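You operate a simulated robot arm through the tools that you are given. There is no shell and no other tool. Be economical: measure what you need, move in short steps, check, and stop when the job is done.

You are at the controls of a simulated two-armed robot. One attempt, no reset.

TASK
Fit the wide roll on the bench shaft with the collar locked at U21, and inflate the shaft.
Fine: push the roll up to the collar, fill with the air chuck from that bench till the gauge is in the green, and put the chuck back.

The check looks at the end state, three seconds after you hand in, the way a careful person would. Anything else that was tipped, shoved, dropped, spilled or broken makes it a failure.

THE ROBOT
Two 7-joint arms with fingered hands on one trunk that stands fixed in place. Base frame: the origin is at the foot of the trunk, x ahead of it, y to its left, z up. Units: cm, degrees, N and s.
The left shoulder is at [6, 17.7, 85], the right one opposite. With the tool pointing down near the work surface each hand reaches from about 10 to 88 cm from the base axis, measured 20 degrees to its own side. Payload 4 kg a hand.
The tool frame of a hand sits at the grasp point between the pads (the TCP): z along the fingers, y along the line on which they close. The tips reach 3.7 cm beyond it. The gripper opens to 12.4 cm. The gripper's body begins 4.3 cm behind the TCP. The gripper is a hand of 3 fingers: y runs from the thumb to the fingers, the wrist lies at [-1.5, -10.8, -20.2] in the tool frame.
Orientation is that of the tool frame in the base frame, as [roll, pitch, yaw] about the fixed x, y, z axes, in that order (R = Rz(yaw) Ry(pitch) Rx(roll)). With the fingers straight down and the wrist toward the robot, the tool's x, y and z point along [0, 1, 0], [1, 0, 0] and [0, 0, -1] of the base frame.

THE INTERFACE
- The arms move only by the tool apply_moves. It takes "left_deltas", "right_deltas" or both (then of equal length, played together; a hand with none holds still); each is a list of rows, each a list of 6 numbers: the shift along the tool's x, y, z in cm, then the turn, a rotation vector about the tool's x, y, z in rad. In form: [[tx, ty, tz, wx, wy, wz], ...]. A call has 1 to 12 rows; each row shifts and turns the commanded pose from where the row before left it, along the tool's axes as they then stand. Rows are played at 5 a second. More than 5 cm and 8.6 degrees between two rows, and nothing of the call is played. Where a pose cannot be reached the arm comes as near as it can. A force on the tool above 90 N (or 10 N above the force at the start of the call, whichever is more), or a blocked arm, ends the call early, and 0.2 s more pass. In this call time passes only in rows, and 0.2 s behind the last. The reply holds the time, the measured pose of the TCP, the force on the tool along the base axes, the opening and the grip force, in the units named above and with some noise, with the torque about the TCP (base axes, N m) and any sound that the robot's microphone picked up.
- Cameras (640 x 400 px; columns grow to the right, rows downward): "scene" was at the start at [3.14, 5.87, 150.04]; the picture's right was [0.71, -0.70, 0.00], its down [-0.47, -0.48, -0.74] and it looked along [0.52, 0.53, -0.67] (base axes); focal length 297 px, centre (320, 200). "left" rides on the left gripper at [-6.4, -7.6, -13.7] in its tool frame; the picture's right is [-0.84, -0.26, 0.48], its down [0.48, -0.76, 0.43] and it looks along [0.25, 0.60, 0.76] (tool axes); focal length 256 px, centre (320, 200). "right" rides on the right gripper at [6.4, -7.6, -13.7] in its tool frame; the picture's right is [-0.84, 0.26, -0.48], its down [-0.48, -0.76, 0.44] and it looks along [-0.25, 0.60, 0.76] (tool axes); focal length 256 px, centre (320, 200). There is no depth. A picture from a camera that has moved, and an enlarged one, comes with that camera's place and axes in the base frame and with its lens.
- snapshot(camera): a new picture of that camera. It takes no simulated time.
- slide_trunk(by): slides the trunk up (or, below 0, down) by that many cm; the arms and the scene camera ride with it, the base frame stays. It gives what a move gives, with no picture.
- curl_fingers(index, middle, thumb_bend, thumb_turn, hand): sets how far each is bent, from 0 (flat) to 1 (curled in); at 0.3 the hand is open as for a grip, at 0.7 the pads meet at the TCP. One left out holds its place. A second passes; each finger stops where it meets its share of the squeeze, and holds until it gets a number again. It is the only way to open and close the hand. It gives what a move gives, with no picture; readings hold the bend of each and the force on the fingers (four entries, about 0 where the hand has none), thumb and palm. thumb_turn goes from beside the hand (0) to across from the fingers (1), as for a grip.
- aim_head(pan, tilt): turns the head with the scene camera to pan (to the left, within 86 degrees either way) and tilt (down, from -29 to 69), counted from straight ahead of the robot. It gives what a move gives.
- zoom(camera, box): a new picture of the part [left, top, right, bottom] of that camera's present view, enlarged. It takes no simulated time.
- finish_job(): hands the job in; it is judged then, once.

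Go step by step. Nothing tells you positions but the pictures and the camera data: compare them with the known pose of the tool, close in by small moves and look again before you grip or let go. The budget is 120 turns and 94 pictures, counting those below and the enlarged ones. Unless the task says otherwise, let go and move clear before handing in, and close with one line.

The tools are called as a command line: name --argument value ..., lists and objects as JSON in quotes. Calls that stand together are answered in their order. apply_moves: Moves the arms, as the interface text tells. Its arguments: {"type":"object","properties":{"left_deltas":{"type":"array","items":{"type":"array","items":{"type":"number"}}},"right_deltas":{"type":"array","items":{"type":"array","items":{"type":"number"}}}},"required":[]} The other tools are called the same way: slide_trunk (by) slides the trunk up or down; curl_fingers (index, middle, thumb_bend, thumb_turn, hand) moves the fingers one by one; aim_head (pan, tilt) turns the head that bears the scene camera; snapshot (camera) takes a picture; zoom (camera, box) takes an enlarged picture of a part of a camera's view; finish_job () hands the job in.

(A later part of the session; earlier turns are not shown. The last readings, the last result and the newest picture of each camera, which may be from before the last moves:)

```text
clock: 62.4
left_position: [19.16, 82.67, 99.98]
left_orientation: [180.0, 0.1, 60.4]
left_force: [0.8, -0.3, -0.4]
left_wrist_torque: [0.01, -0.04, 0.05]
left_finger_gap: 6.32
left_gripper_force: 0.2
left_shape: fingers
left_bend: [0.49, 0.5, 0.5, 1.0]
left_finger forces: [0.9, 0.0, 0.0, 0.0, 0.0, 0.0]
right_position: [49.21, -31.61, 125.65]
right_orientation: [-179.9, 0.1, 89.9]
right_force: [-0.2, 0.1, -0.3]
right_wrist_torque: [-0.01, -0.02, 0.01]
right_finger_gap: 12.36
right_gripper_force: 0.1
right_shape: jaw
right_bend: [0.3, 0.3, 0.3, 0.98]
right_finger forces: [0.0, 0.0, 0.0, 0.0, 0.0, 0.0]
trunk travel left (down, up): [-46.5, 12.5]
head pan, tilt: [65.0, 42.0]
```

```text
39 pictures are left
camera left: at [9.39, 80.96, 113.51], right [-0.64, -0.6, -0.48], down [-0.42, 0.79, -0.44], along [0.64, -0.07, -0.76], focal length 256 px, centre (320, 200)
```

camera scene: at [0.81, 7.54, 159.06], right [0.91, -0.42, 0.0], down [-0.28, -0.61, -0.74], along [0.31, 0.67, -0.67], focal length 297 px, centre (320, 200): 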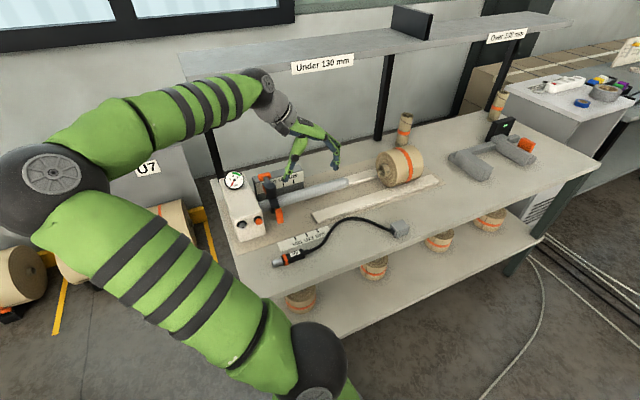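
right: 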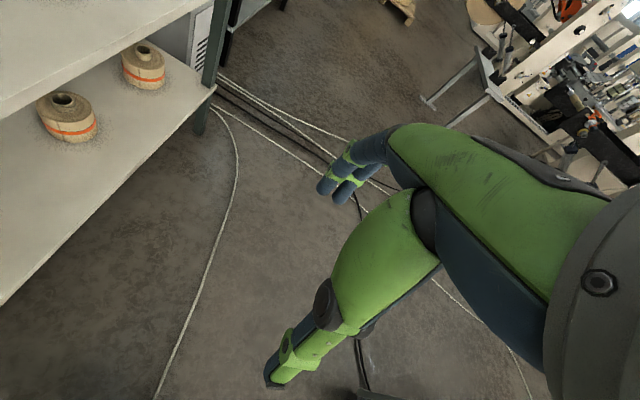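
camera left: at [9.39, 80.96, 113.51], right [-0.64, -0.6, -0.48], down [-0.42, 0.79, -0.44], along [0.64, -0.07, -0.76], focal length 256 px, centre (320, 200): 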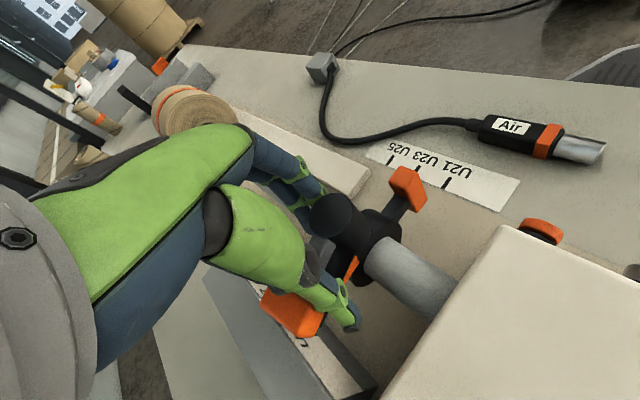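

Thumb is just short of the bar. I'll close it further onto the lever.

curl_fingers --hand "left" --thumb_bend 0.58

curl_fingers --hand "left" --thumb_bend 0.66

snapshot --camera "left"

```text
clock: 63.4
left_position: [19.28, 82.67, 99.99]
left_orientation: [180.0, 0.0, 60.4]
left_force: [1.6, 0.0, 0.1]
left_wrist_torque: [0.0, -0.03, 0.03]
left_finger_gap: 5.32
left_gripper_force: 0.5
left_shape: fingers
left_bend: [0.49, 0.5, 0.57, 1.0]
left_finger forces: [1.0, 0.1, 0.1, 0.0, 0.5, 0.0]
right_position: [49.18, -31.7, 125.79]
right_orientation: [180.0, 0.0, 89.8]
right_force: [-0.3, 0.4, 0.8]
right_wrist_torque: [-0.03, 0.01, -0.03]
right_finger_gap: 12.37
right_gripper_force: 0.0
right_shape: jaw
right_bend: [0.3, 0.3, 0.3, 0.98]
right_finger forces: [0.0, 0.0, 0.0, 0.1, 0.0, 0.0]
trunk travel left (down, up): [-46.5, 12.5]
head pan, tilt: [65.0, 42.0]
```

```text
clock: 64.4
left_position: [19.03, 82.65, 99.97]
left_orientation: [180.0, 0.1, 60.4]
left_force: [-5.5, 2.0, -0.3]
left_wrist_torque: [-0.01, -0.04, 0.08]
left_finger_gap: 4.72
left_gripper_force: 4.3
left_shape: fingers
left_bend: [0.48, 0.5, 0.64, 1.0]
left_finger forces: [2.4, 0.0, 0.0, 0.0, 6.2, 0.1]
right_position: [49.22, -31.55, 125.73]
right_orientation: [180.0, 0.0, 89.9]
right_force: [0.3, -1.1, 0.9]
right_wrist_torque: [-0.01, -0.05, 0.02]
right_finger_gap: 12.34
right_gripper_force: 0.1
right_shape: jaw
right_bend: [0.3, 0.3, 0.3, 0.98]
right_finger forces: [0.1, 0.1, 0.0, 0.1, 0.0, 0.1]
trunk travel left (down, up): [-46.5, 12.5]
head pan, tilt: [65.0, 42.0]
```

```text
38 pictures are left
camera left: at [9.31, 81.0, 113.5], right [-0.64, -0.6, -0.48], down [-0.42, 0.79, -0.44], along [0.64, -0.07, -0.76], focal length 256 px, centre (320, 200)
```

left: 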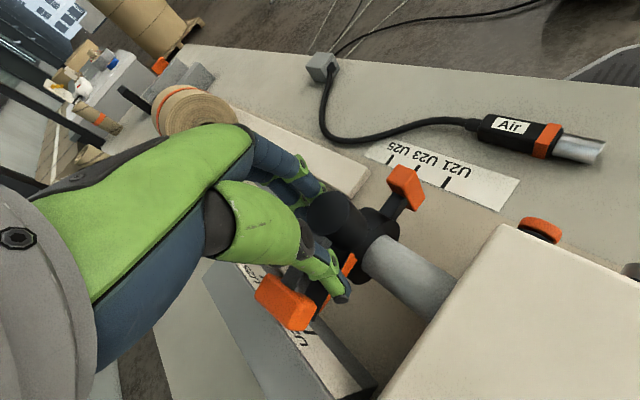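

The lever is almost straight back and the collar now resists net force, so it's tightening. A bit more squeeze.

curl_fingers --hand "left" --thumb_bend 0.75

snapshot --camera "left"

```text
clock: 65.4
left_position: [19.0, 82.79, 99.99]
left_orientation: [180.0, 0.1, 60.6]
left_force: [-10.4, 5.1, -2.0]
left_wrist_torque: [-0.02, 0.0, -0.03]
left_finger_gap: 3.76
left_gripper_force: 8.2
left_shape: fingers
left_bend: [0.47, 0.5, 0.68, 1.0]
left_finger forces: [2.6, 0.0, 0.1, 0.0, 13.5, 0.0]
right_position: [49.13, -31.48, 125.72]
right_orientation: [179.9, -0.1, 90.1]
right_force: [-0.5, 0.3, -0.1]
right_wrist_torque: [0.0, 0.0, -0.02]
right_finger_gap: 12.36
right_gripper_force: 0.0
right_shape: jaw
right_bend: [0.3, 0.3, 0.3, 0.98]
right_finger forces: [0.0, 0.0, 0.0, 0.1, 0.1, 0.1]
trunk travel left (down, up): [-46.5, 12.5]
head pan, tilt: [65.0, 42.0]
```

```text
37 pictures are left
camera left: at [9.23, 81.02, 113.48], right [-0.64, -0.6, -0.48], down [-0.42, 0.79, -0.44], along [0.64, -0.07, -0.76], focal length 256 px, centre (320, 200)
```

left: 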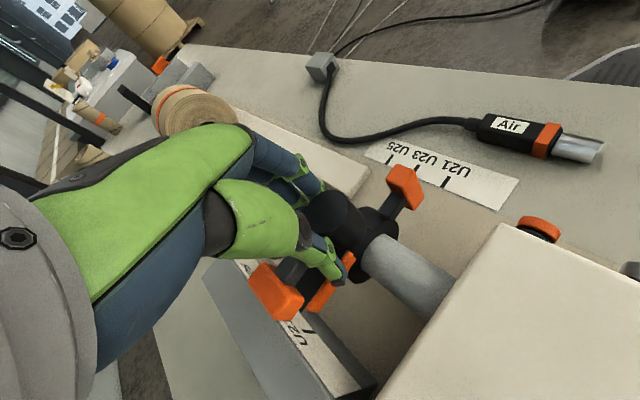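

The lever is straight back and the clamp holds 11 N net. I'll release, lift and take the head-on check again.

curl_fingers --hand "left" --index 0.45 --middle 0.45 --thumb_bend 0.4

apply_moves --left_deltas '[[0, 0, -3.5, 0, 0, 0], [0, 0, -3.5, 0, 0, 0], [-3.5, 1, 0, 0, 0, -0.14], [-3.5, 0, 0, 0, 0, -0.14], [-3.5, 0, 0, 0, 0, -0.14], [-3.5, 0, 0, 0, 0, -0.14], [0, 0, 0, 0, 0, -0.14], [0, 0, 0, 0, 0, -0.14], [0, 0, 0, 0, 0, -0.14], [0, 0, 0, 0, 0, -0.14], [0, 0, 0, 0, 0, -0.14], [0, 0, 0, 0, 0, -0.14]]'

apply_moves --left_deltas '[[0, 0, 0, 0, 0, -0.14], [0, 0, 0, 0, 0, -0.14], [0, 0, 0, 0, 0, -0.14], [0, 0, 0, 0, 0, -0.14], [0, 0, 0, 0, 0, -0.11]]'

snapshot --camera "left"

```text
clock: 66.4
left_position: [19.23, 82.61, 99.92]
left_orientation: [180.0, 0.1, 60.4]
left_force: [0.1, 0.3, -0.6]
left_wrist_torque: [0.0, -0.02, 0.0]
left_finger_gap: 8.55
left_gripper_force: 0.0
left_shape: fingers
left_bend: [0.45, 0.45, 0.4, 0.99]
left_finger forces: [0.1, 0.1, 0.0, 0.0, 0.0, 0.1]
right_position: [49.21, -31.6, 125.77]
right_orientation: [-180.0, -0.1, 89.9]
right_force: [-0.4, 0.6, -0.2]
right_wrist_torque: [0.03, 0.01, 0.02]
right_finger_gap: 12.37
right_gripper_force: 0.1
right_shape: jaw
right_bend: [0.3, 0.3, 0.3, 0.98]
right_finger forces: [0.1, 0.1, 0.0, 0.1, 0.0, 0.1]
trunk travel left (down, up): [-46.5, 12.5]
head pan, tilt: [65.0, 42.0]
```

```text
clock: 69.0
left_position: [15.98, 69.06, 107.13]
left_orientation: [-179.9, 0.1, 140.7]
left_force: [0.3, 0.0, -0.1]
left_wrist_torque: [0.01, 0.04, -0.01]
left_finger_gap: 8.55
left_gripper_force: 0.1
left_shape: fingers
left_bend: [0.45, 0.45, 0.4, 0.99]
left_finger forces: [0.1, 0.0, 0.1, 0.0, 0.0, 0.0]
right_position: [49.19, -31.7, 125.76]
right_orientation: [180.0, -0.1, 89.9]
right_force: [-0.1, 0.6, -0.1]
right_wrist_torque: [-0.01, 0.01, -0.03]
right_finger_gap: 12.37
right_gripper_force: 0.0
right_shape: jaw
right_bend: [0.3, 0.3, 0.3, 0.98]
right_finger forces: [0.0, 0.1, 0.0, 0.1, 0.1, 0.0]
trunk travel left (down, up): [-46.5, 12.5]
head pan, tilt: [65.0, 42.0]
```

```text
clock: 70.2
left_position: [15.94, 68.94, 107.21]
left_orientation: [-179.9, 0.0, 179.1]
left_force: [0.1, 0.8, -0.1]
left_wrist_torque: [0.02, 0.02, 0.01]
left_finger_gap: 8.56
left_gripper_force: 0.1
left_shape: fingers
left_bend: [0.45, 0.45, 0.4, 0.99]
left_finger forces: [0.0, 0.0, 0.1, 0.0, 0.0, 0.0]
right_position: [49.2, -31.53, 125.8]
right_orientation: [179.9, 0.0, 89.9]
right_force: [-0.6, -0.1, -0.3]
right_wrist_torque: [0.01, 0.01, 0.0]
right_finger_gap: 12.37
right_gripper_force: 0.0
right_shape: jaw
right_bend: [0.3, 0.3, 0.3, 0.98]
right_finger forces: [0.0, 0.0, 0.0, 0.1, 0.0, 0.0]
trunk travel left (down, up): [-46.5, 12.5]
head pan, tilt: [65.0, 42.0]
```

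```text
36 pictures are left
camera left: at [22.17, 61.42, 120.61], right [0.83, -0.27, -0.48], down [-0.5, -0.75, -0.43], along [-0.25, 0.6, -0.76], focal length 256 px, centre (320, 200)
```

left: 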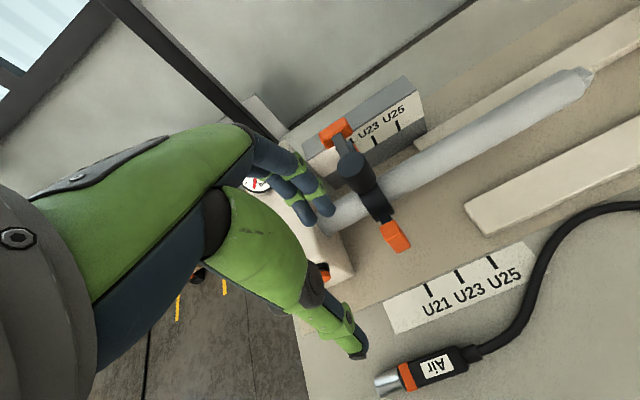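

zoom --camera "left" --box '[310, 90, 470, 290]'

```text
2.00 times, centred on (390, 190) of left
camera zoom: at [22.17, 61.42, 120.61], right [0.83, -0.27, -0.48], down [-0.5, -0.75, -0.43], along [-0.25, 0.6, -0.76], focal length 512 px, centre (180, 220)
```

zoom: 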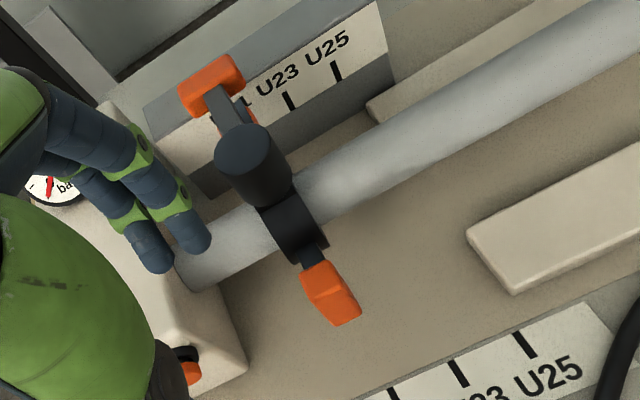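

The collar reads U21 (within ~1 mm) with its lever straight back, as in the original locked state. Next is the roll: I'll bring the hand up and round toward the roll's far end and look at the roll with the scene camera.

apply_moves --left_deltas '[[0, 0, -4, 0, 0, 0.14], [0, 0, -4, 0, 0, 0.14], [0, 0, -4, 0, 0, 0.14], [0, 0, 0, 0, 0, 0.14], [0, 0, 0, 0, 0, 0.14], [0, 0, 0, 0, 0, 0.14], [0, 0, 0, 0, 0, 0.14], [0, 0, 0, 0, 0, 0.14], [0, 0, 0, 0, 0, 0.14], [0, 0, 0, 0, 0, 0.14], [0, 0, 0, 0, 0, 0.15]]'

aim_head --pan 52 --tilt 42

zoom --camera "scene" --box '[220, 120, 420, 260]'

snapshot --camera "left"

```text
clock: 72.6
left_position: [15.86, 69.12, 119.12]
left_orientation: [-180.0, 0.2, 90.0]
left_force: [-0.6, -0.3, -0.5]
left_wrist_torque: [0.0, 0.0, -0.01]
left_finger_gap: 8.54
left_gripper_force: 0.0
left_shape: fingers
left_bend: [0.45, 0.45, 0.4, 0.99]
left_finger forces: [0.0, 0.0, 0.0, 0.0, 0.0, 0.0]
right_position: [49.29, -31.57, 125.65]
right_orientation: [179.9, 0.0, 89.9]
right_force: [-0.4, 0.5, 0.7]
right_wrist_torque: [-0.02, -0.02, 0.03]
right_finger_gap: 12.39
right_gripper_force: 0.1
right_shape: jaw
right_bend: [0.3, 0.3, 0.3, 0.98]
right_finger forces: [0.1, 0.0, 0.1, 0.1, 0.0, 0.0]
trunk travel left (down, up): [-46.5, 12.5]
head pan, tilt: [65.0, 42.0]
```

```text
clock: 73.3
left_position: [15.98, 69.0, 119.02]
left_orientation: [-180.0, 0.1, 90.3]
left_force: [-0.7, 0.2, -0.3]
left_wrist_torque: [0.02, -0.02, 0.0]
left_finger_gap: 8.55
left_gripper_force: 0.1
left_shape: fingers
left_bend: [0.45, 0.45, 0.4, 0.99]
left_finger forces: [0.0, 0.0, 0.0, 0.0, 0.1, 0.0]
right_position: [49.18, -31.57, 125.77]
right_orientation: [180.0, 0.1, 90.0]
right_force: [-0.1, 1.0, -0.4]
right_wrist_torque: [0.03, -0.01, -0.02]
right_finger_gap: 12.37
right_gripper_force: 0.1
right_shape: jaw
right_bend: [0.3, 0.3, 0.3, 0.98]
right_finger forces: [0.0, 0.0, 0.0, 0.0, 0.0, 0.0]
trunk travel left (down, up): [-46.5, 12.5]
head pan, tilt: [52.0, 42.0]
```

```text
2.86 times, centred on (320, 190) of scene
camera zoom: at [2.41, 6.52, 159.06], right [0.79, -0.62, 0.0], down [-0.41, -0.53, -0.74], along [0.46, 0.59, -0.67], focal length 847 px, centre (320, 229)
```

zoom: 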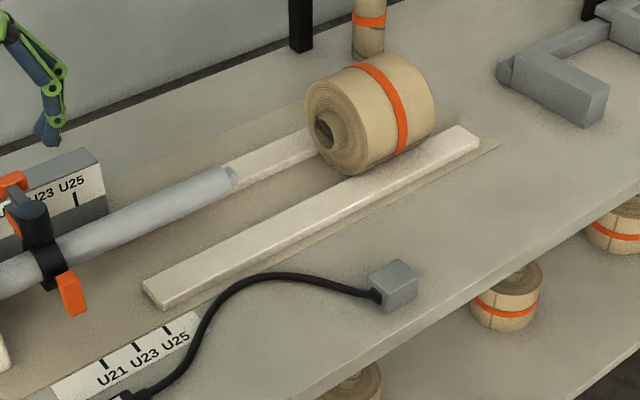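

```text
33 pictures are left
camera left: at [8.3, 62.7, 132.64], right [-0.25, -0.84, -0.48], down [-0.76, 0.48, -0.44], along [0.6, 0.26, -0.76], focal length 256 px, centre (320, 200)
```

left: 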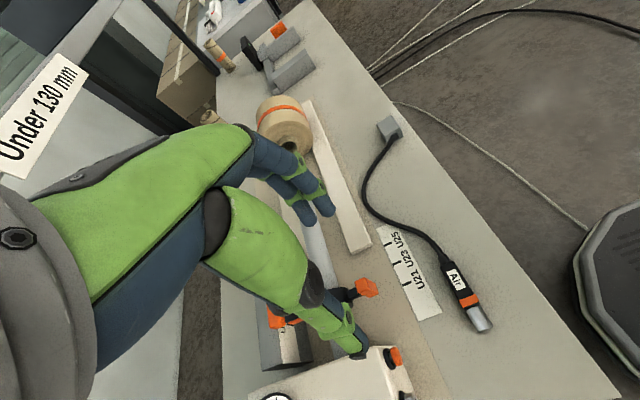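

The roll sits on the cradle rails with its bore facing the shaft, near face at x≈61.7. I need its exact size and position since it's near the edge of reach, so I'll zoom in.

zoom --camera "scene" --box '[300, 130, 380, 190]'

apply_moves --left_deltas '[[0, 4.5, 0, 0, 0, 0], [0, 4.5, 0, 0, 0, 0], [0, 4.5, 0, 0, 0, 0], [0, 4.5, 0, 0, 0, 0], [0, 4.5, 0, 0, 0, 0], [0, 4.5, 0, 0, 0, 0], [0, 4.5, 0, 0, 0, 0], [1.5, 4.5, 0, 0, 0, 0], [2, 4.5, 0, 0, 0, 0], [2, 4.5, 0, 0, 0, 0], [2, 4.5, 0, 0, 0, 0], [2, 3, 0, 0, 0, 0]]'

```text
6.67 times, centred on (340, 160) of scene
camera zoom: at [2.41, 6.52, 159.06], right [0.79, -0.62, 0.0], down [-0.41, -0.53, -0.74], along [0.46, 0.59, -0.67], focal length 1977 px, centre (187, 467)
```

zoom: 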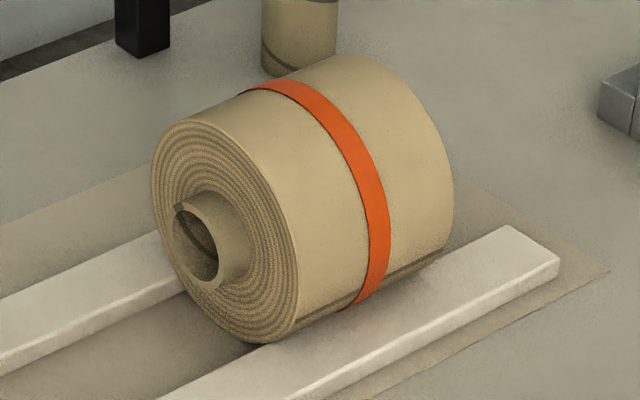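

```text
clock: 75.9
left_position: [63.72, 75.9, 118.72]
left_orientation: [-179.9, 0.3, 90.4]
left_force: [0.6, 0.3, -0.7]
left_wrist_torque: [-0.04, 0.04, 0.02]
left_finger_gap: 8.55
left_gripper_force: 0.1
left_shape: fingers
left_bend: [0.45, 0.45, 0.4, 0.99]
left_finger forces: [0.0, 0.0, 0.1, 0.1, 0.0, 0.0]
left hand out of reach, approached as far as the arm can: row 11, 12
right_position: [49.21, -31.66, 125.65]
right_orientation: [180.0, 0.0, 90.0]
right_force: [0.5, 0.7, 0.5]
right_wrist_torque: [-0.01, 0.01, 0.0]
right_finger_gap: 12.36
right_gripper_force: 0.0
right_shape: jaw
right_bend: [0.3, 0.3, 0.3, 0.98]
right_finger forces: [0.0, 0.0, 0.0, 0.0, 0.0, 0.0]
trunk travel left (down, up): [-46.5, 12.5]
head pan, tilt: [52.0, 42.0]
```

The roll has radius ~7 cm and is ~12 cm wide, with a core stub toward the shaft. Its far face at x≈75 can be reached with the trunk up and the hand radially oriented. I'll close the hand into a fist, raise the trunk, and work behind the roll.

slide_trunk --by 12

curl_fingers --hand "left" --index 0.66 --middle 0.66 --thumb_bend 0.66

apply_moves --left_deltas '[[-1, 0, 4, 0, 0, -0.12], [0, 0, 4, 0, 0, -0.12], [0, 0, 4, 0, 0, -0.12], [0, 0, 4, 0, 0, -0.12], [0, 0, 4, 0, 0, -0.12], [0, 0, 2, 0, 0, -0.12]]'

snapshot --camera "scene"

```text
clock: 77.4
left_position: [63.77, 75.91, 130.76]
left_orientation: [180.0, 0.1, 90.2]
left_force: [0.5, 0.3, -0.2]
left_wrist_torque: [0.02, 0.0, -0.02]
left_finger_gap: 8.52
left_gripper_force: 0.1
left_shape: fingers
left_bend: [0.45, 0.45, 0.4, 0.99]
left_finger forces: [0.1, 0.1, 0.1, 0.0, 0.0, 0.0]
right_position: [49.27, -31.65, 137.69]
right_orientation: [-179.9, 0.0, 89.9]
right_force: [0.8, -0.8, 0.0]
right_wrist_torque: [-0.01, 0.02, -0.03]
right_finger_gap: 12.36
right_gripper_force: 0.0
right_shape: jaw
right_bend: [0.3, 0.3, 0.3, 0.98]
right_finger forces: [0.0, 0.1, 0.1, 0.0, 0.0, 0.1]
trunk travel left (down, up): [-58.5, 0.5]
head pan, tilt: [52.0, 42.0]
```

```text
clock: 78.4
left_position: [63.81, 75.97, 130.79]
left_orientation: [-180.0, 0.1, 90.2]
left_force: [0.1, 0.6, 0.3]
left_wrist_torque: [0.03, 0.02, -0.02]
left_finger_gap: 1.32
left_gripper_force: 0.0
left_shape: fingers
left_bend: [0.66, 0.66, 0.66, 1.0]
left_finger forces: [0.0, 0.0, 0.0, 0.1, 0.1, 0.0]
right_position: [49.14, -31.64, 137.61]
right_orientation: [180.0, -0.1, 89.9]
right_force: [-0.3, 0.5, 0.0]
right_wrist_torque: [-0.01, 0.02, -0.01]
right_finger_gap: 12.37
right_gripper_force: 0.2
right_shape: jaw
right_bend: [0.3, 0.3, 0.3, 0.98]
right_finger forces: [0.1, 0.0, 0.0, 0.1, 0.0, 0.1]
trunk travel left (down, up): [-58.5, 0.5]
head pan, tilt: [52.0, 42.0]
```

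```text
clock: 79.8
left_position: [63.89, 74.95, 108.82]
left_orientation: [-179.9, 0.1, 131.6]
left_force: [0.3, -0.3, 0.0]
left_wrist_torque: [0.03, 0.04, 0.04]
left_finger_gap: 1.34
left_gripper_force: 0.0
left_shape: fingers
left_bend: [0.66, 0.66, 0.66, 1.0]
left_finger forces: [0.1, 0.0, 0.1, 0.0, 0.0, 0.1]
right_position: [49.37, -31.6, 137.71]
right_orientation: [-180.0, -0.1, 90.0]
right_force: [-0.2, -0.1, -1.0]
right_wrist_torque: [0.02, 0.0, -0.03]
right_finger_gap: 12.37
right_gripper_force: 0.1
right_shape: jaw
right_bend: [0.3, 0.3, 0.3, 0.98]
right_finger forces: [0.0, 0.0, 0.0, 0.0, 0.1, 0.0]
trunk travel left (down, up): [-58.5, 0.5]
head pan, tilt: [52.0, 42.0]
```

```text
31 pictures are left
camera scene: at [2.5, 6.48, 171.07], right [0.79, -0.62, 0.0], down [-0.41, -0.53, -0.74], along [0.46, 0.59, -0.67], focal length 297 px, centre (320, 200)
```

scene: 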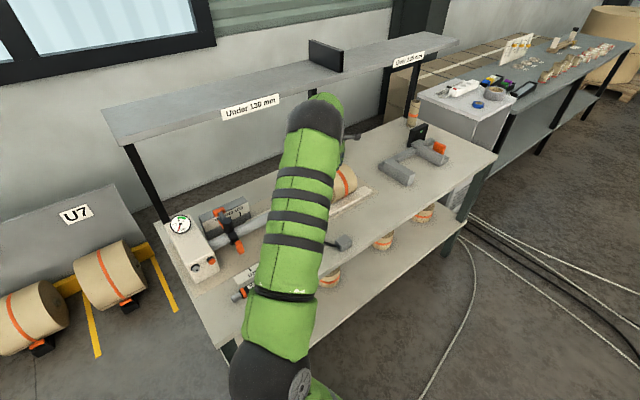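

apply_moves --left_deltas '[[-1.39, 3.65, 0.8, 0, 0, 0], [-1.39, 3.65, 0.8, 0, 0, 0], [-1.39, 3.65, 0.8, 0, 0, 0], [-1.39, 3.65, 0.8, 0, 0, 0]]'

snapshot --camera "left"

```text
clock: 80.8
left_position: [75.08, 77.9, 105.85]
left_orientation: [-179.9, 0.1, 131.5]
left_force: [-0.9, -0.1, 1.0]
left_wrist_torque: [0.01, -0.01, 0.01]
left_finger_gap: 1.33
left_gripper_force: 0.1
left_shape: fingers
left_bend: [0.66, 0.66, 0.66, 1.0]
left_finger forces: [0.1, 0.0, 0.0, 0.1, 0.1, 0.1]
left hand out of reach, approached as far as the arm can: row 3, 4
right_position: [49.11, -31.75, 137.76]
right_orientation: [179.9, -0.1, 89.9]
right_force: [-0.3, -0.2, -0.4]
right_wrist_torque: [0.01, -0.01, 0.0]
right_finger_gap: 12.34
right_gripper_force: 0.1
right_shape: jaw
right_bend: [0.3, 0.3, 0.3, 0.98]
right_finger forces: [0.0, 0.0, 0.0, 0.1, 0.0, 0.1]
trunk travel left (down, up): [-58.5, 0.5]
head pan, tilt: [52.0, 42.0]
```

```text
30 pictures are left
camera left: at [73.51, 68.15, 119.34], right [0.36, -0.8, -0.48], down [-0.89, -0.14, -0.43], along [0.28, 0.59, -0.76], focal length 256 px, centre (320, 200)
```

left: 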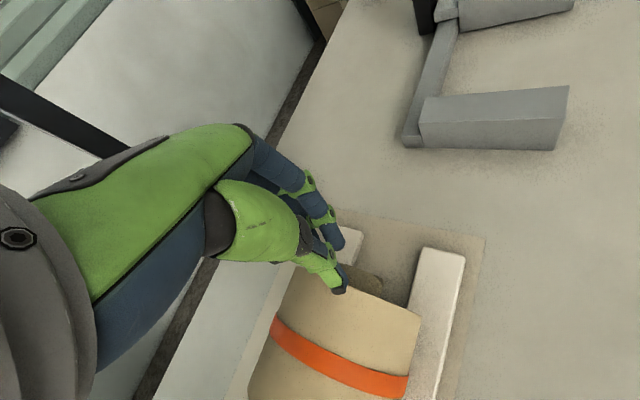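

The far face is at x≈74. The arm is at its limit with the hand vertical, so I'll tilt the fingers outward 15° to gain reach and check where it ends up.

apply_moves --left_deltas '[[0, 0, 0, -0.13, 0, 0], [0, 0, 0, -0.13, 0, 0]]'

```text
clock: 81.4
left_position: [75.08, 78.04, 105.7]
left_orientation: [165.2, 0.1, 131.5]
left_force: [-0.7, -0.4, 0.3]
left_wrist_torque: [0.02, 0.0, -0.02]
left_finger_gap: 1.32
left_gripper_force: 0.1
left_shape: fingers
left_bend: [0.66, 0.66, 0.66, 1.0]
left_finger forces: [0.0, 0.1, 0.0, 0.0, 0.0, 0.1]
right_position: [49.23, -31.47, 137.8]
right_orientation: [179.9, 0.0, 90.0]
right_force: [-0.9, -0.2, 0.3]
right_wrist_torque: [-0.01, -0.01, 0.03]
right_finger_gap: 12.36
right_gripper_force: 0.0
right_shape: jaw
right_bend: [0.3, 0.3, 0.3, 0.98]
right_finger forces: [0.1, 0.0, 0.1, 0.1, 0.0, 0.0]
trunk travel left (down, up): [-58.5, 0.5]
head pan, tilt: [52.0, 42.0]
```

apply_moves --left_deltas '[[-0.19, 2.03, 0.55, 0, 0, 0], [-0.19, 2.03, 0.55, 0, 0, 0], [0, -0.75, 2.8, 0, 0, 0], [0, -0.75, 2.8, 0, 0, 0], [0, -0.75, 2.8, 0, 0, 0]]'

snapshot --camera "left"

```text
clock: 82.6
left_position: [78.56, 80.54, 96.8]
left_orientation: [165.2, 0.0, 131.4]
left_force: [-0.3, 0.5, 0.2]
left_wrist_torque: [-0.01, 0.02, -0.03]
left_finger_gap: 1.33
left_gripper_force: 0.1
left_shape: fingers
left_bend: [0.66, 0.66, 0.66, 1.0]
left_finger forces: [0.1, 0.0, 0.0, 0.0, 0.0, 0.0]
right_position: [49.25, -31.43, 137.66]
right_orientation: [-180.0, 0.0, 89.9]
right_force: [0.1, 0.5, -0.3]
right_wrist_torque: [0.0, 0.03, 0.0]
right_finger_gap: 12.38
right_gripper_force: 0.1
right_shape: jaw
right_bend: [0.3, 0.3, 0.3, 0.98]
right_finger forces: [0.0, 0.1, 0.0, 0.1, 0.1, 0.0]
trunk travel left (down, up): [-58.5, 0.5]
head pan, tilt: [52.0, 42.0]
```

```text
29 pictures are left
camera left: at [74.57, 68.71, 107.94], right [0.46, -0.71, -0.53], down [-0.79, -0.05, -0.61], along [0.41, 0.7, -0.58], focal length 256 px, centre (320, 200)
```

left: 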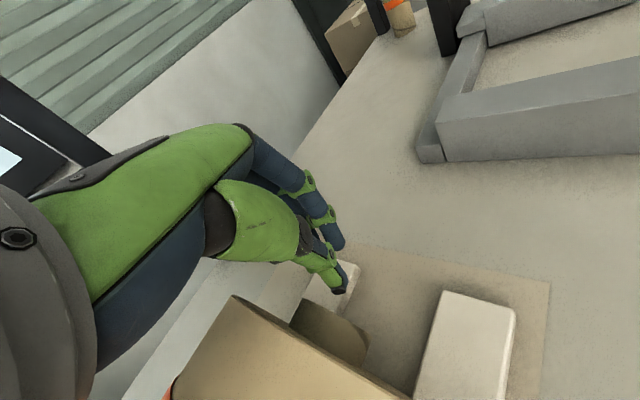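

Behind the roll now; its far core stub is visible as well. I'll push in −x in small steps, watching force.

apply_moves --left_deltas '[[0.66, -0.72, -0.19, 0, 0, 0], [0.66, -0.72, -0.19, 0, 0, 0], [0.66, -0.72, -0.19, 0, 0, 0], [0.66, -0.72, -0.19, 0, 0, 0]]'

snapshot --camera "left"

```text
clock: 83.6
left_position: [74.71, 80.53, 96.78]
left_orientation: [165.2, 0.1, 131.5]
left_force: [2.7, 0.4, 0.9]
left_wrist_torque: [-0.02, -0.1, 0.02]
left_finger_gap: 0.88
left_gripper_force: 1.7
left_shape: fingers
left_bend: [0.66, 0.66, 0.67, 1.0]
left_finger forces: [0.1, 0.0, 0.1, 0.1, 3.5, 0.0]
right_position: [49.25, -31.62, 137.69]
right_orientation: [-180.0, -0.1, 89.9]
right_force: [-0.7, -0.2, -0.2]
right_wrist_torque: [-0.01, 0.0, 0.01]
right_finger_gap: 12.37
right_gripper_force: 0.2
right_shape: jaw
right_bend: [0.3, 0.3, 0.3, 0.98]
right_finger forces: [0.0, 0.1, 0.0, 0.1, 0.0, 0.1]
trunk travel left (down, up): [-58.5, 0.5]
head pan, tilt: [52.0, 42.0]
```

```text
28 pictures are left
camera left: at [70.67, 68.59, 107.97], right [0.46, -0.71, -0.53], down [-0.79, -0.05, -0.61], along [0.41, 0.7, -0.58], focal length 256 px, centre (320, 200)
```

left: 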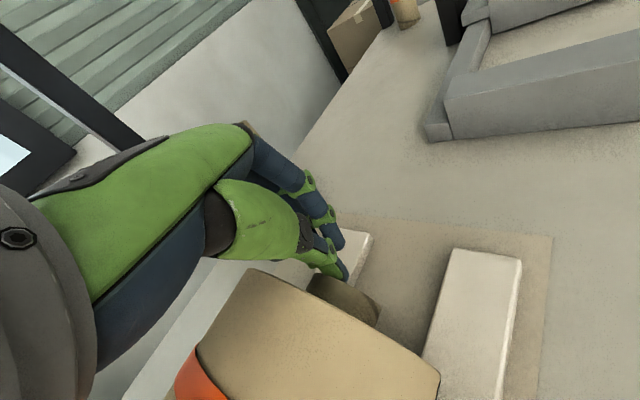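

Contact at 3.5 N. Pushing on toward the shaft tip.

apply_moves --left_deltas '[[0.66, -0.72, -0.19, 0, 0, 0], [0.66, -0.72, -0.19, 0, 0, 0], [0.66, -0.72, -0.19, 0, 0, 0], [0.66, -0.72, -0.19, 0, 0, 0], [0.66, -0.72, -0.19, 0, 0, 0], [0.66, -0.72, -0.19, 0, 0, 0], [0.66, -0.72, -0.19, 0, 0, 0], [0.66, -0.72, -0.19, 0, 0, 0], [0.66, -0.72, -0.19, 0, 0, 0], [0.66, -0.72, -0.19, 0, 0, 0]]'

snapshot --camera "scene"

```text
clock: 85.8
left_position: [64.62, 80.46, 97.0]
left_orientation: [165.3, 0.0, 131.5]
left_force: [4.7, -0.9, 0.9]
left_wrist_torque: [-0.02, -0.12, 0.01]
left_finger_gap: 0.86
left_gripper_force: 2.1
left_shape: fingers
left_bend: [0.66, 0.66, 0.67, 1.0]
left_finger forces: [0.0, 0.0, 0.0, 0.0, 4.0, 0.1]
right_position: [49.19, -31.54, 137.8]
right_orientation: [180.0, 0.1, 89.8]
right_force: [0.4, 0.5, 0.7]
right_wrist_torque: [-0.01, 0.0, 0.01]
right_finger_gap: 12.37
right_gripper_force: 0.1
right_shape: jaw
right_bend: [0.3, 0.3, 0.3, 0.98]
right_finger forces: [0.0, 0.1, 0.0, 0.0, 0.0, 0.1]
trunk travel left (down, up): [-58.5, 0.5]
head pan, tilt: [52.0, 42.0]
```

```text
27 pictures are left
camera scene: at [2.44, 6.5, 171.06], right [0.79, -0.62, 0.0], down [-0.41, -0.53, -0.74], along [0.46, 0.59, -0.67], focal length 297 px, centre (320, 200)
```

scene: 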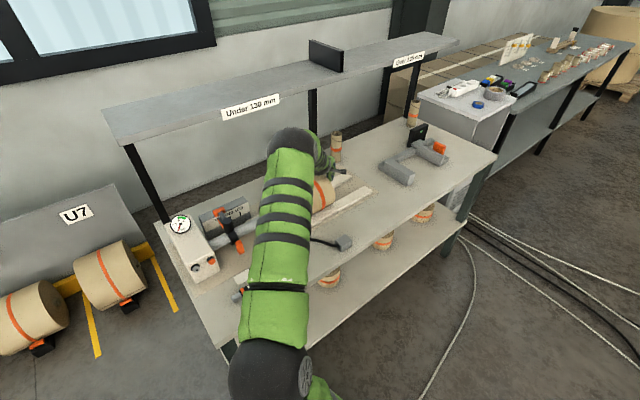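

Steady 4 N. Entering the shaft tip region now; advancing slowly.

apply_moves --left_deltas '[[0.66, -0.72, -0.19, 0, 0, 0], [0.66, -0.72, -0.19, 0, 0, 0], [0.66, -0.72, -0.19, 0, 0, 0], [0.4, -0.43, -0.11, 0, 0, 0], [0.4, -0.43, -0.11, 0, 0, 0], [0.4, -0.43, -0.11, 0, 0, 0], [0.4, -0.43, -0.11, 0, 0, 0]]'

zoom --camera "scene" --box '[200, 130, 400, 270]'

```text
clock: 87.4
left_position: [59.23, 80.48, 96.87]
left_orientation: [165.4, 0.1, 131.5]
left_force: [2.3, -0.2, 0.3]
left_wrist_torque: [0.0, -0.11, 0.01]
left_finger_gap: 1.06
left_gripper_force: 1.5
left_shape: fingers
left_bend: [0.66, 0.66, 0.66, 1.0]
left_finger forces: [0.0, 0.0, 0.1, 0.0, 2.7, 0.0]
right_position: [49.11, -31.59, 137.76]
right_orientation: [-180.0, 0.0, 89.9]
right_force: [0.1, -0.4, -0.1]
right_wrist_torque: [-0.02, -0.01, 0.01]
right_finger_gap: 12.38
right_gripper_force: 0.2
right_shape: jaw
right_bend: [0.3, 0.3, 0.3, 0.98]
right_finger forces: [0.0, 0.1, 0.0, 0.0, 0.0, 0.0]
trunk travel left (down, up): [-58.5, 0.5]
head pan, tilt: [52.0, 42.0]
```

```text
2.86 times, centred on (300, 200) of scene
camera zoom: at [2.45, 6.51, 171.06], right [0.79, -0.62, 0.0], down [-0.41, -0.53, -0.74], along [0.46, 0.59, -0.67], focal length 847 px, centre (377, 200)
```

zoom: 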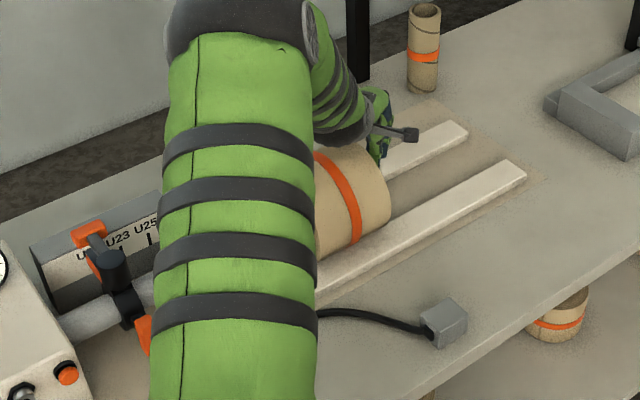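

The roll advances smoothly onto the shaft. Continuing.

apply_moves --left_deltas '[[0.66, -0.72, -0.19, 0, 0, 0], [0.66, -0.72, -0.19, 0, 0, 0], [0.66, -0.72, -0.19, 0, 0, 0], [0.66, -0.72, -0.19, 0, 0, 0], [0.66, -0.72, -0.19, 0, 0, 0], [0.66, -0.72, -0.19, 0, 0, 0], [0.66, -0.72, -0.19, 0, 0, 0], [0.66, -0.72, -0.19, 0, 0, 0], [0.66, -0.72, -0.19, 0, 0, 0], [0.66, -0.72, -0.19, 0, 0, 0]]'

snapshot --camera "scene"

```text
clock: 89.6
left_position: [49.23, 80.6, 96.77]
left_orientation: [165.3, 0.0, 131.6]
left_force: [3.1, -0.4, 0.3]
left_wrist_torque: [-0.03, -0.11, 0.0]
left_finger_gap: 0.95
left_gripper_force: 1.4
left_shape: fingers
left_bend: [0.66, 0.66, 0.67, 1.0]
left_finger forces: [0.1, 0.0, 0.0, 0.0, 3.1, 0.1]
right_position: [49.32, -31.63, 137.86]
right_orientation: [180.0, 0.0, 89.9]
right_force: [0.2, 0.3, 0.5]
right_wrist_torque: [0.01, -0.01, 0.04]
right_finger_gap: 12.36
right_gripper_force: 0.0
right_shape: jaw
right_bend: [0.3, 0.3, 0.3, 0.98]
right_finger forces: [0.1, 0.1, 0.0, 0.1, 0.0, 0.0]
trunk travel left (down, up): [-58.5, 0.5]
head pan, tilt: [52.0, 42.0]
```

```text
25 pictures are left
camera scene: at [2.43, 6.5, 171.06], right [0.79, -0.62, 0.0], down [-0.41, -0.53, -0.74], along [0.46, 0.59, -0.67], focal length 297 px, centre (320, 200)
```

scene: 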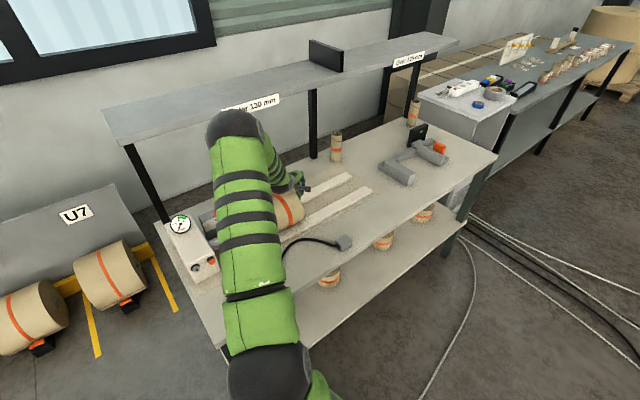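

The shaft tip will emerge from the bore right where my fingers push, so I'll back off slightly, rise ~2.3 cm to press on the paper face above the stub, and continue.

apply_moves --left_deltas '[[-0.66, 0.72, 0.19, 0, 0, 0], [0, 0.6, -2.2, 0, 0, 0], [0.66, -0.72, -0.19, 0, 0, 0], [0.66, -0.72, -0.19, 0, 0, 0], [0.66, -0.72, -0.19, 0, 0, 0], [0.66, -0.72, -0.19, 0, 0, 0], [0.66, -0.72, -0.19, 0, 0, 0]]'

snapshot --camera "left"

```text
clock: 91.2
left_position: [45.38, 80.43, 99.0]
left_orientation: [165.2, 0.1, 131.5]
left_force: [4.2, -0.6, -0.4]
left_wrist_torque: [0.0, -0.13, 0.0]
left_finger_gap: 0.87
left_gripper_force: 2.3
left_shape: fingers
left_bend: [0.66, 0.66, 0.67, 1.0]
left_finger forces: [0.1, 0.0, 0.0, 0.1, 4.4, 0.0]
right_position: [49.27, -31.71, 137.76]
right_orientation: [180.0, 0.1, 89.9]
right_force: [-0.2, -0.4, -0.4]
right_wrist_torque: [0.02, -0.01, 0.02]
right_finger_gap: 12.36
right_gripper_force: 0.0
right_shape: jaw
right_bend: [0.3, 0.3, 0.3, 0.98]
right_finger forces: [0.1, 0.1, 0.1, 0.1, 0.0, 0.0]
trunk travel left (down, up): [-58.5, 0.5]
head pan, tilt: [52.0, 42.0]
```

```text
24 pictures are left
camera left: at [41.43, 68.65, 110.22], right [0.46, -0.71, -0.53], down [-0.79, -0.05, -0.61], along [0.41, 0.7, -0.58], focal length 256 px, centre (320, 200)
```

left: 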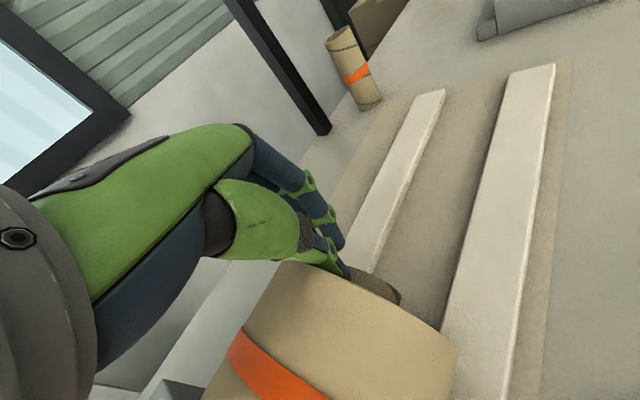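

apply_moves --left_deltas '[[0.66, -0.72, -0.19, 0, 0, 0], [0.66, -0.72, -0.19, 0, 0, 0], [0.66, -0.72, -0.19, 0, 0, 0], [0.66, -0.72, -0.19, 0, 0, 0], [0.66, -0.72, -0.19, 0, 0, 0], [0.66, -0.72, -0.19, 0, 0, 0]]'

snapshot --camera "left"

zoom --camera "scene" --box '[140, 150, 360, 300]'

```text
clock: 92.6
left_position: [39.43, 80.66, 99.16]
left_orientation: [165.2, 0.0, 131.6]
left_force: [4.2, -0.6, 0.8]
left_wrist_torque: [-0.02, -0.13, 0.0]
left_finger_gap: 0.92
left_gripper_force: 1.6
left_shape: fingers
left_bend: [0.66, 0.66, 0.67, 1.0]
left_finger forces: [0.0, 0.0, 0.0, 0.0, 3.4, 0.0]
right_position: [49.2, -31.6, 137.74]
right_orientation: [-180.0, -0.1, 90.0]
right_force: [-0.4, -0.5, -0.1]
right_wrist_torque: [0.02, 0.01, -0.01]
right_finger_gap: 12.34
right_gripper_force: 0.1
right_shape: jaw
right_bend: [0.3, 0.3, 0.3, 0.98]
right_finger forces: [0.0, 0.0, 0.1, 0.0, 0.0, 0.0]
trunk travel left (down, up): [-58.5, 0.5]
head pan, tilt: [52.0, 42.0]
```

```text
23 pictures are left
camera left: at [35.39, 68.73, 110.24], right [0.46, -0.71, -0.53], down [-0.79, -0.05, -0.61], along [0.41, 0.7, -0.58], focal length 256 px, centre (320, 200)
```

left: 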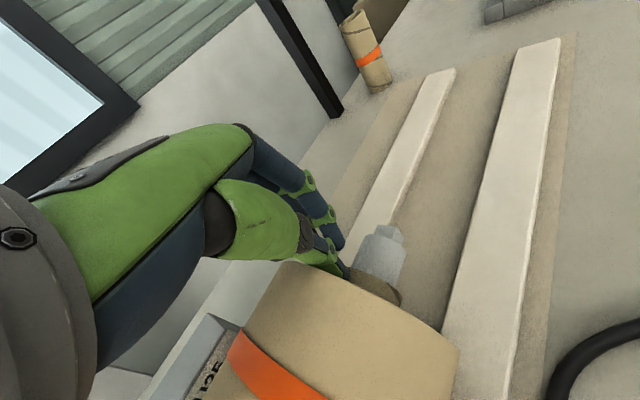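

```text
2.67 times, centred on (250, 225) of scene
camera zoom: at [2.44, 6.5, 171.07], right [0.79, -0.62, 0.0], down [-0.41, -0.53, -0.74], along [0.46, 0.59, -0.67], focal length 791 px, centre (507, 133)
```

zoom: 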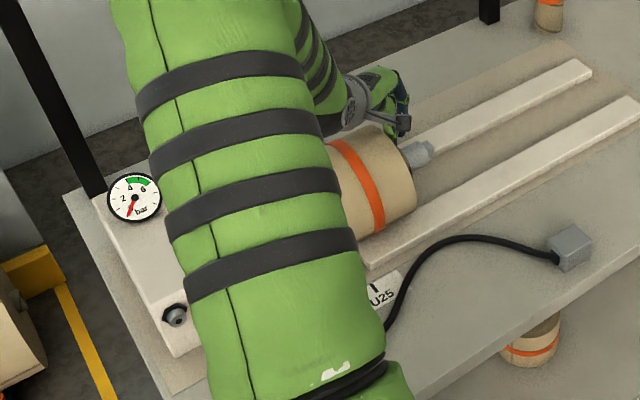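

The shaft tip protrudes from the roll now. A few cm left to the collar; small steps until the force rises.

apply_moves --left_deltas '[[0.66, -0.72, -0.19, 0, 0, 0], [0.33, -0.36, -0.1, 0, 0, 0], [0.33, -0.36, -0.1, 0, 0, 0]]'

apply_moves --left_deltas '[[0.26, -0.29, -0.08, 0, 0, 0], [0.26, -0.29, -0.08, 0, 0, 0]]'

apply_moves --left_deltas '[[0.26, -0.29, -0.08, 0, 0, 0]]'

snapshot --camera "left"

```text
clock: 93.4
left_position: [37.3, 80.59, 98.99]
left_orientation: [165.3, 0.1, 131.6]
left_force: [2.6, -0.6, -0.1]
left_wrist_torque: [0.03, -0.11, 0.0]
left_finger_gap: 0.87
left_gripper_force: 1.6
left_shape: fingers
left_bend: [0.66, 0.66, 0.67, 1.0]
left_finger forces: [0.0, 0.0, 0.0, 0.0, 3.4, 0.0]
right_position: [49.24, -31.65, 137.81]
right_orientation: [-180.0, -0.1, 90.0]
right_force: [-0.6, 0.4, -0.1]
right_wrist_torque: [-0.01, 0.02, -0.02]
right_finger_gap: 12.39
right_gripper_force: 0.1
right_shape: jaw
right_bend: [0.3, 0.3, 0.3, 0.98]
right_finger forces: [0.0, 0.0, 0.0, 0.1, 0.0, 0.0]
trunk travel left (down, up): [-58.5, 0.5]
head pan, tilt: [52.0, 42.0]
```

```text
clock: 94.0
left_position: [36.64, 80.51, 99.17]
left_orientation: [165.2, 0.1, 131.5]
left_force: [3.4, -0.1, -0.8]
left_wrist_torque: [-0.01, -0.09, 0.03]
left_finger_gap: 0.95
left_gripper_force: 0.9
left_shape: fingers
left_bend: [0.66, 0.66, 0.67, 1.0]
left_finger forces: [0.0, 0.0, 0.1, 0.0, 3.3, 0.0]
right_position: [49.29, -31.59, 137.7]
right_orientation: [-179.9, -0.1, 89.9]
right_force: [-0.5, -0.7, 0.7]
right_wrist_torque: [-0.01, -0.01, -0.01]
right_finger_gap: 12.36
right_gripper_force: 0.1
right_shape: jaw
right_bend: [0.3, 0.3, 0.3, 0.98]
right_finger forces: [0.0, 0.1, 0.0, 0.0, 0.1, 0.1]
trunk travel left (down, up): [-58.5, 0.5]
head pan, tilt: [52.0, 42.0]
```

```text
clock: 94.4
left_position: [36.2, 80.66, 99.05]
left_orientation: [165.2, 0.0, 131.4]
left_force: [3.6, 0.1, -1.3]
left_wrist_torque: [0.01, -0.15, 0.03]
left_finger_gap: 0.9
left_gripper_force: 2.6
left_shape: fingers
left_bend: [0.66, 0.66, 0.67, 1.0]
left_finger forces: [0.0, 0.0, 0.0, 0.1, 4.7, 0.1]
right_position: [49.23, -31.63, 137.73]
right_orientation: [180.0, 0.0, 89.8]
right_force: [-0.4, 0.1, 0.1]
right_wrist_torque: [-0.04, 0.02, -0.02]
right_finger_gap: 12.39
right_gripper_force: 0.1
right_shape: jaw
right_bend: [0.3, 0.3, 0.3, 0.98]
right_finger forces: [0.0, 0.0, 0.1, 0.0, 0.0, 0.0]
trunk travel left (down, up): [-58.5, 0.5]
head pan, tilt: [52.0, 42.0]
```

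```text
21 pictures are left
camera left: at [32.27, 68.66, 110.31], right [0.46, -0.71, -0.53], down [-0.79, -0.05, -0.62], along [0.41, 0.7, -0.58], focal length 256 px, centre (320, 200)
```

left: 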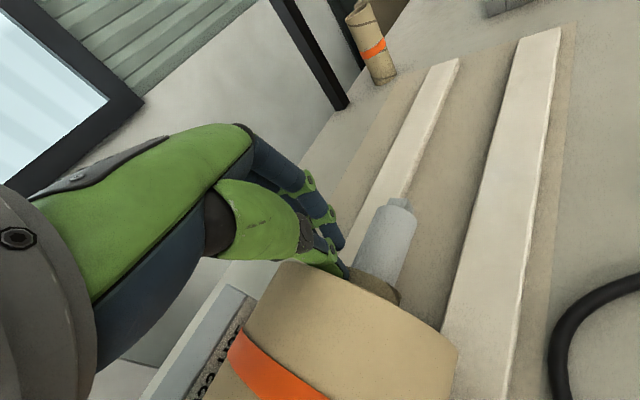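

apply_moves --left_deltas '[[0.26, -0.29, -0.08, 0, 0, 0]]'

apply_moves --left_deltas '[[0.26, -0.29, -0.08, 0, 0, 0]]'

apply_moves --left_deltas '[[0.26, -0.29, -0.08, 0, 0, 0]]'

```text
clock: 94.8
left_position: [35.97, 80.47, 99.2]
left_orientation: [165.2, 0.1, 131.4]
left_force: [9.0, -0.8, -2.0]
left_wrist_torque: [-0.04, -0.17, 0.01]
left_finger_gap: 0.63
left_gripper_force: 5.1
left_shape: fingers
left_bend: [0.66, 0.66, 0.74, 1.0]
left_finger forces: [0.1, 0.0, 0.0, 0.1, 9.4, 0.0]
right_position: [49.18, -31.67, 137.85]
right_orientation: [-179.9, 0.0, 89.9]
right_force: [-0.4, 0.2, 0.7]
right_wrist_torque: [0.0, -0.01, 0.02]
right_finger_gap: 12.37
right_gripper_force: 0.0
right_shape: jaw
right_bend: [0.3, 0.3, 0.3, 0.98]
right_finger forces: [0.1, 0.0, 0.0, 0.0, 0.0, 0.0]
trunk travel left (down, up): [-58.5, 0.5]
head pan, tilt: [52.0, 42.0]
```

```text
clock: 95.2
left_position: [35.63, 80.44, 99.18]
left_orientation: [165.1, 0.1, 131.4]
left_force: [15.2, -0.6, 0.4]
left_wrist_torque: [-0.03, -0.04, 0.1]
left_finger_gap: 0.36
left_gripper_force: 7.4
left_shape: fingers
left_bend: [0.66, 0.66, 0.73, 1.0]
left_finger forces: [0.0, 0.0, 0.0, 0.1, 15.0, 0.0]
right_position: [49.33, -31.7, 137.86]
right_orientation: [-179.9, 0.0, 89.9]
right_force: [-0.1, 0.6, 0.5]
right_wrist_torque: [0.0, -0.02, 0.01]
right_finger_gap: 12.38
right_gripper_force: 0.1
right_shape: jaw
right_bend: [0.3, 0.3, 0.3, 0.98]
right_finger forces: [0.0, 0.1, 0.0, 0.1, 0.1, 0.0]
trunk travel left (down, up): [-58.5, 0.5]
head pan, tilt: [52.0, 42.0]
```

```text
clock: 95.6
left_position: [35.33, 80.47, 99.25]
left_orientation: [165.1, 0.1, 131.3]
left_force: [22.5, -1.2, 3.0]
left_wrist_torque: [-0.06, -0.02, 0.11]
left_finger_gap: 0.0
left_gripper_force: 10.9
left_shape: fingers
left_bend: [0.66, 0.66, 0.73, 0.99]
left_finger forces: [0.1, 0.0, 0.0, 0.0, 22.2, 0.1]
right_position: [49.53, -31.71, 137.63]
right_orientation: [-179.9, -0.1, 89.9]
right_force: [0.9, -0.2, -0.7]
right_wrist_torque: [0.01, -0.01, 0.01]
right_finger_gap: 12.37
right_gripper_force: 0.0
right_shape: jaw
right_bend: [0.3, 0.3, 0.3, 0.98]
right_finger forces: [0.0, 0.1, 0.0, 0.1, 0.0, 0.0]
trunk travel left (down, up): [-58.5, 0.5]
head pan, tilt: [52.0, 42.0]
```

The force rose to 22 N, so the roll is seated against the collar. I'll back off, lift clear, level the hand, and check the seating.

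apply_moves --left_deltas '[[-1.32, 1.44, 0.38, 0, 0, 0], [0, 1.04, -3.86, 0, 0, 0], [0, 1.04, -3.86, 0, 0, 0], [0, 1.04, -3.86, 0, 0, 0], [-1.8, -3.3, -0.88, 0, 0, 0], [-1.8, -3.3, -0.88, 0, 0, 0], [-1.8, -3.3, -0.88, 0, 0, 0], [-1.8, -3.3, -0.88, 0, 0, 0], [-1.8, -3.3, -0.88, 0, 0, 0], [0, 0, 0, 0.13, 0, 0], [0, 0, 0, 0.13, 0, 0]]'

curl_fingers --hand "left" --index 0.4 --middle 0.4 --thumb_bend 0.4

apply_moves --left_deltas '[[0, 0, 0, 0, 0, -0.14], [0, 0, 0, 0, 0, -0.14], [0, 0, 0, 0, 0, -0.14], [0, 0, 0, 0, 0, -0.14], [0, 0, 0, 0, 0, -0.14], [0, 0, 0, 0, 0, -0.14]]'

snapshot --camera "left"

```text
clock: 98.0
left_position: [29.14, 63.18, 111.28]
left_orientation: [-179.6, -0.2, 132.6]
left_force: [6.6, -3.1, 0.9]
left_wrist_torque: [0.26, 0.52, 0.05]
left_finger_gap: 1.36
left_gripper_force: 0.0
left_shape: fingers
left_bend: [0.66, 0.66, 0.66, 1.0]
left_finger forces: [0.0, 0.1, 0.0, 0.1, 0.0, 0.0]
right_position: [48.79, -31.61, 137.99]
right_orientation: [179.7, 0.0, 89.9]
right_force: [-0.9, 0.7, 0.9]
right_wrist_torque: [-0.03, -0.08, 0.06]
right_finger_gap: 12.39
right_gripper_force: 0.1
right_shape: jaw
right_bend: [0.3, 0.3, 0.3, 0.98]
right_finger forces: [0.0, 0.1, 0.1, 0.0, 0.0, 0.0]
trunk travel left (down, up): [-58.5, 0.5]
head pan, tilt: [52.0, 42.0]
```

```text
clock: 99.0
left_position: [30.2, 62.59, 111.28]
left_orientation: [-179.9, 0.1, 131.5]
left_force: [0.5, 0.2, -0.3]
left_wrist_torque: [-0.01, 0.01, -0.01]
left_finger_gap: 9.29
left_gripper_force: 0.0
left_shape: fingers
left_bend: [0.4, 0.4, 0.4, 0.99]
left_finger forces: [0.0, 0.1, 0.1, 0.0, 0.0, 0.0]
right_position: [49.19, -31.63, 137.71]
right_orientation: [-180.0, 0.0, 89.9]
right_force: [-0.4, -0.2, 0.5]
right_wrist_torque: [0.0, 0.04, 0.01]
right_finger_gap: 12.37
right_gripper_force: 0.0
right_shape: jaw
right_bend: [0.3, 0.3, 0.3, 0.98]
right_finger forces: [0.0, 0.0, 0.0, 0.1, 0.0, 0.0]
trunk travel left (down, up): [-58.5, 0.5]
head pan, tilt: [52.0, 42.0]
```

```text
clock: 100.4
left_position: [31.35, 62.73, 112.61]
left_orientation: [178.2, 1.5, 164.1]
left_force: [-6.6, 4.9, -1.2]
left_wrist_torque: [-0.36, -0.55, -0.1]
left_finger_gap: 9.31
left_gripper_force: 0.0
left_shape: fingers
left_bend: [0.4, 0.4, 0.4, 0.99]
left_finger forces: [0.0, 0.0, 0.0, 0.0, 0.1, 0.1]
left hand out of reach, approached as far as the arm can: row 1, 2, 6
right_position: [49.04, -31.44, 137.75]
right_orientation: [-179.9, 0.0, 89.9]
right_force: [-0.7, -0.9, -0.2]
right_wrist_torque: [-0.01, -0.02, 0.0]
right_finger_gap: 12.36
right_gripper_force: 0.0
right_shape: jaw
right_bend: [0.3, 0.3, 0.3, 0.98]
right_finger forces: [0.0, 0.1, 0.0, 0.0, 0.0, 0.1]
trunk travel left (down, up): [-58.5, 0.5]
head pan, tilt: [52.0, 42.0]
```

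```text
20 pictures are left
camera left: at [34.82, 53.39, 126.04], right [0.75, -0.47, -0.47], down [-0.66, -0.59, -0.47], along [-0.06, 0.66, -0.75], focal length 256 px, centre (320, 200)
```

left: 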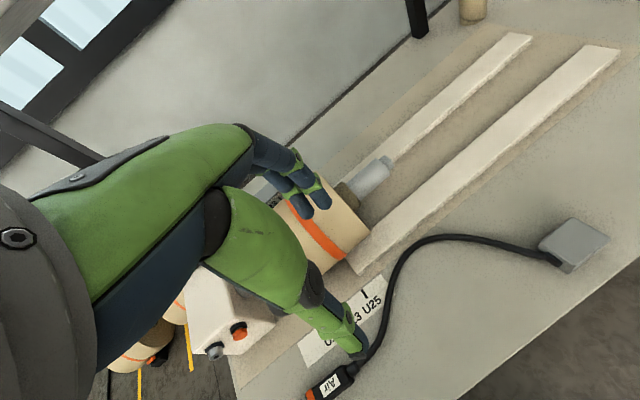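

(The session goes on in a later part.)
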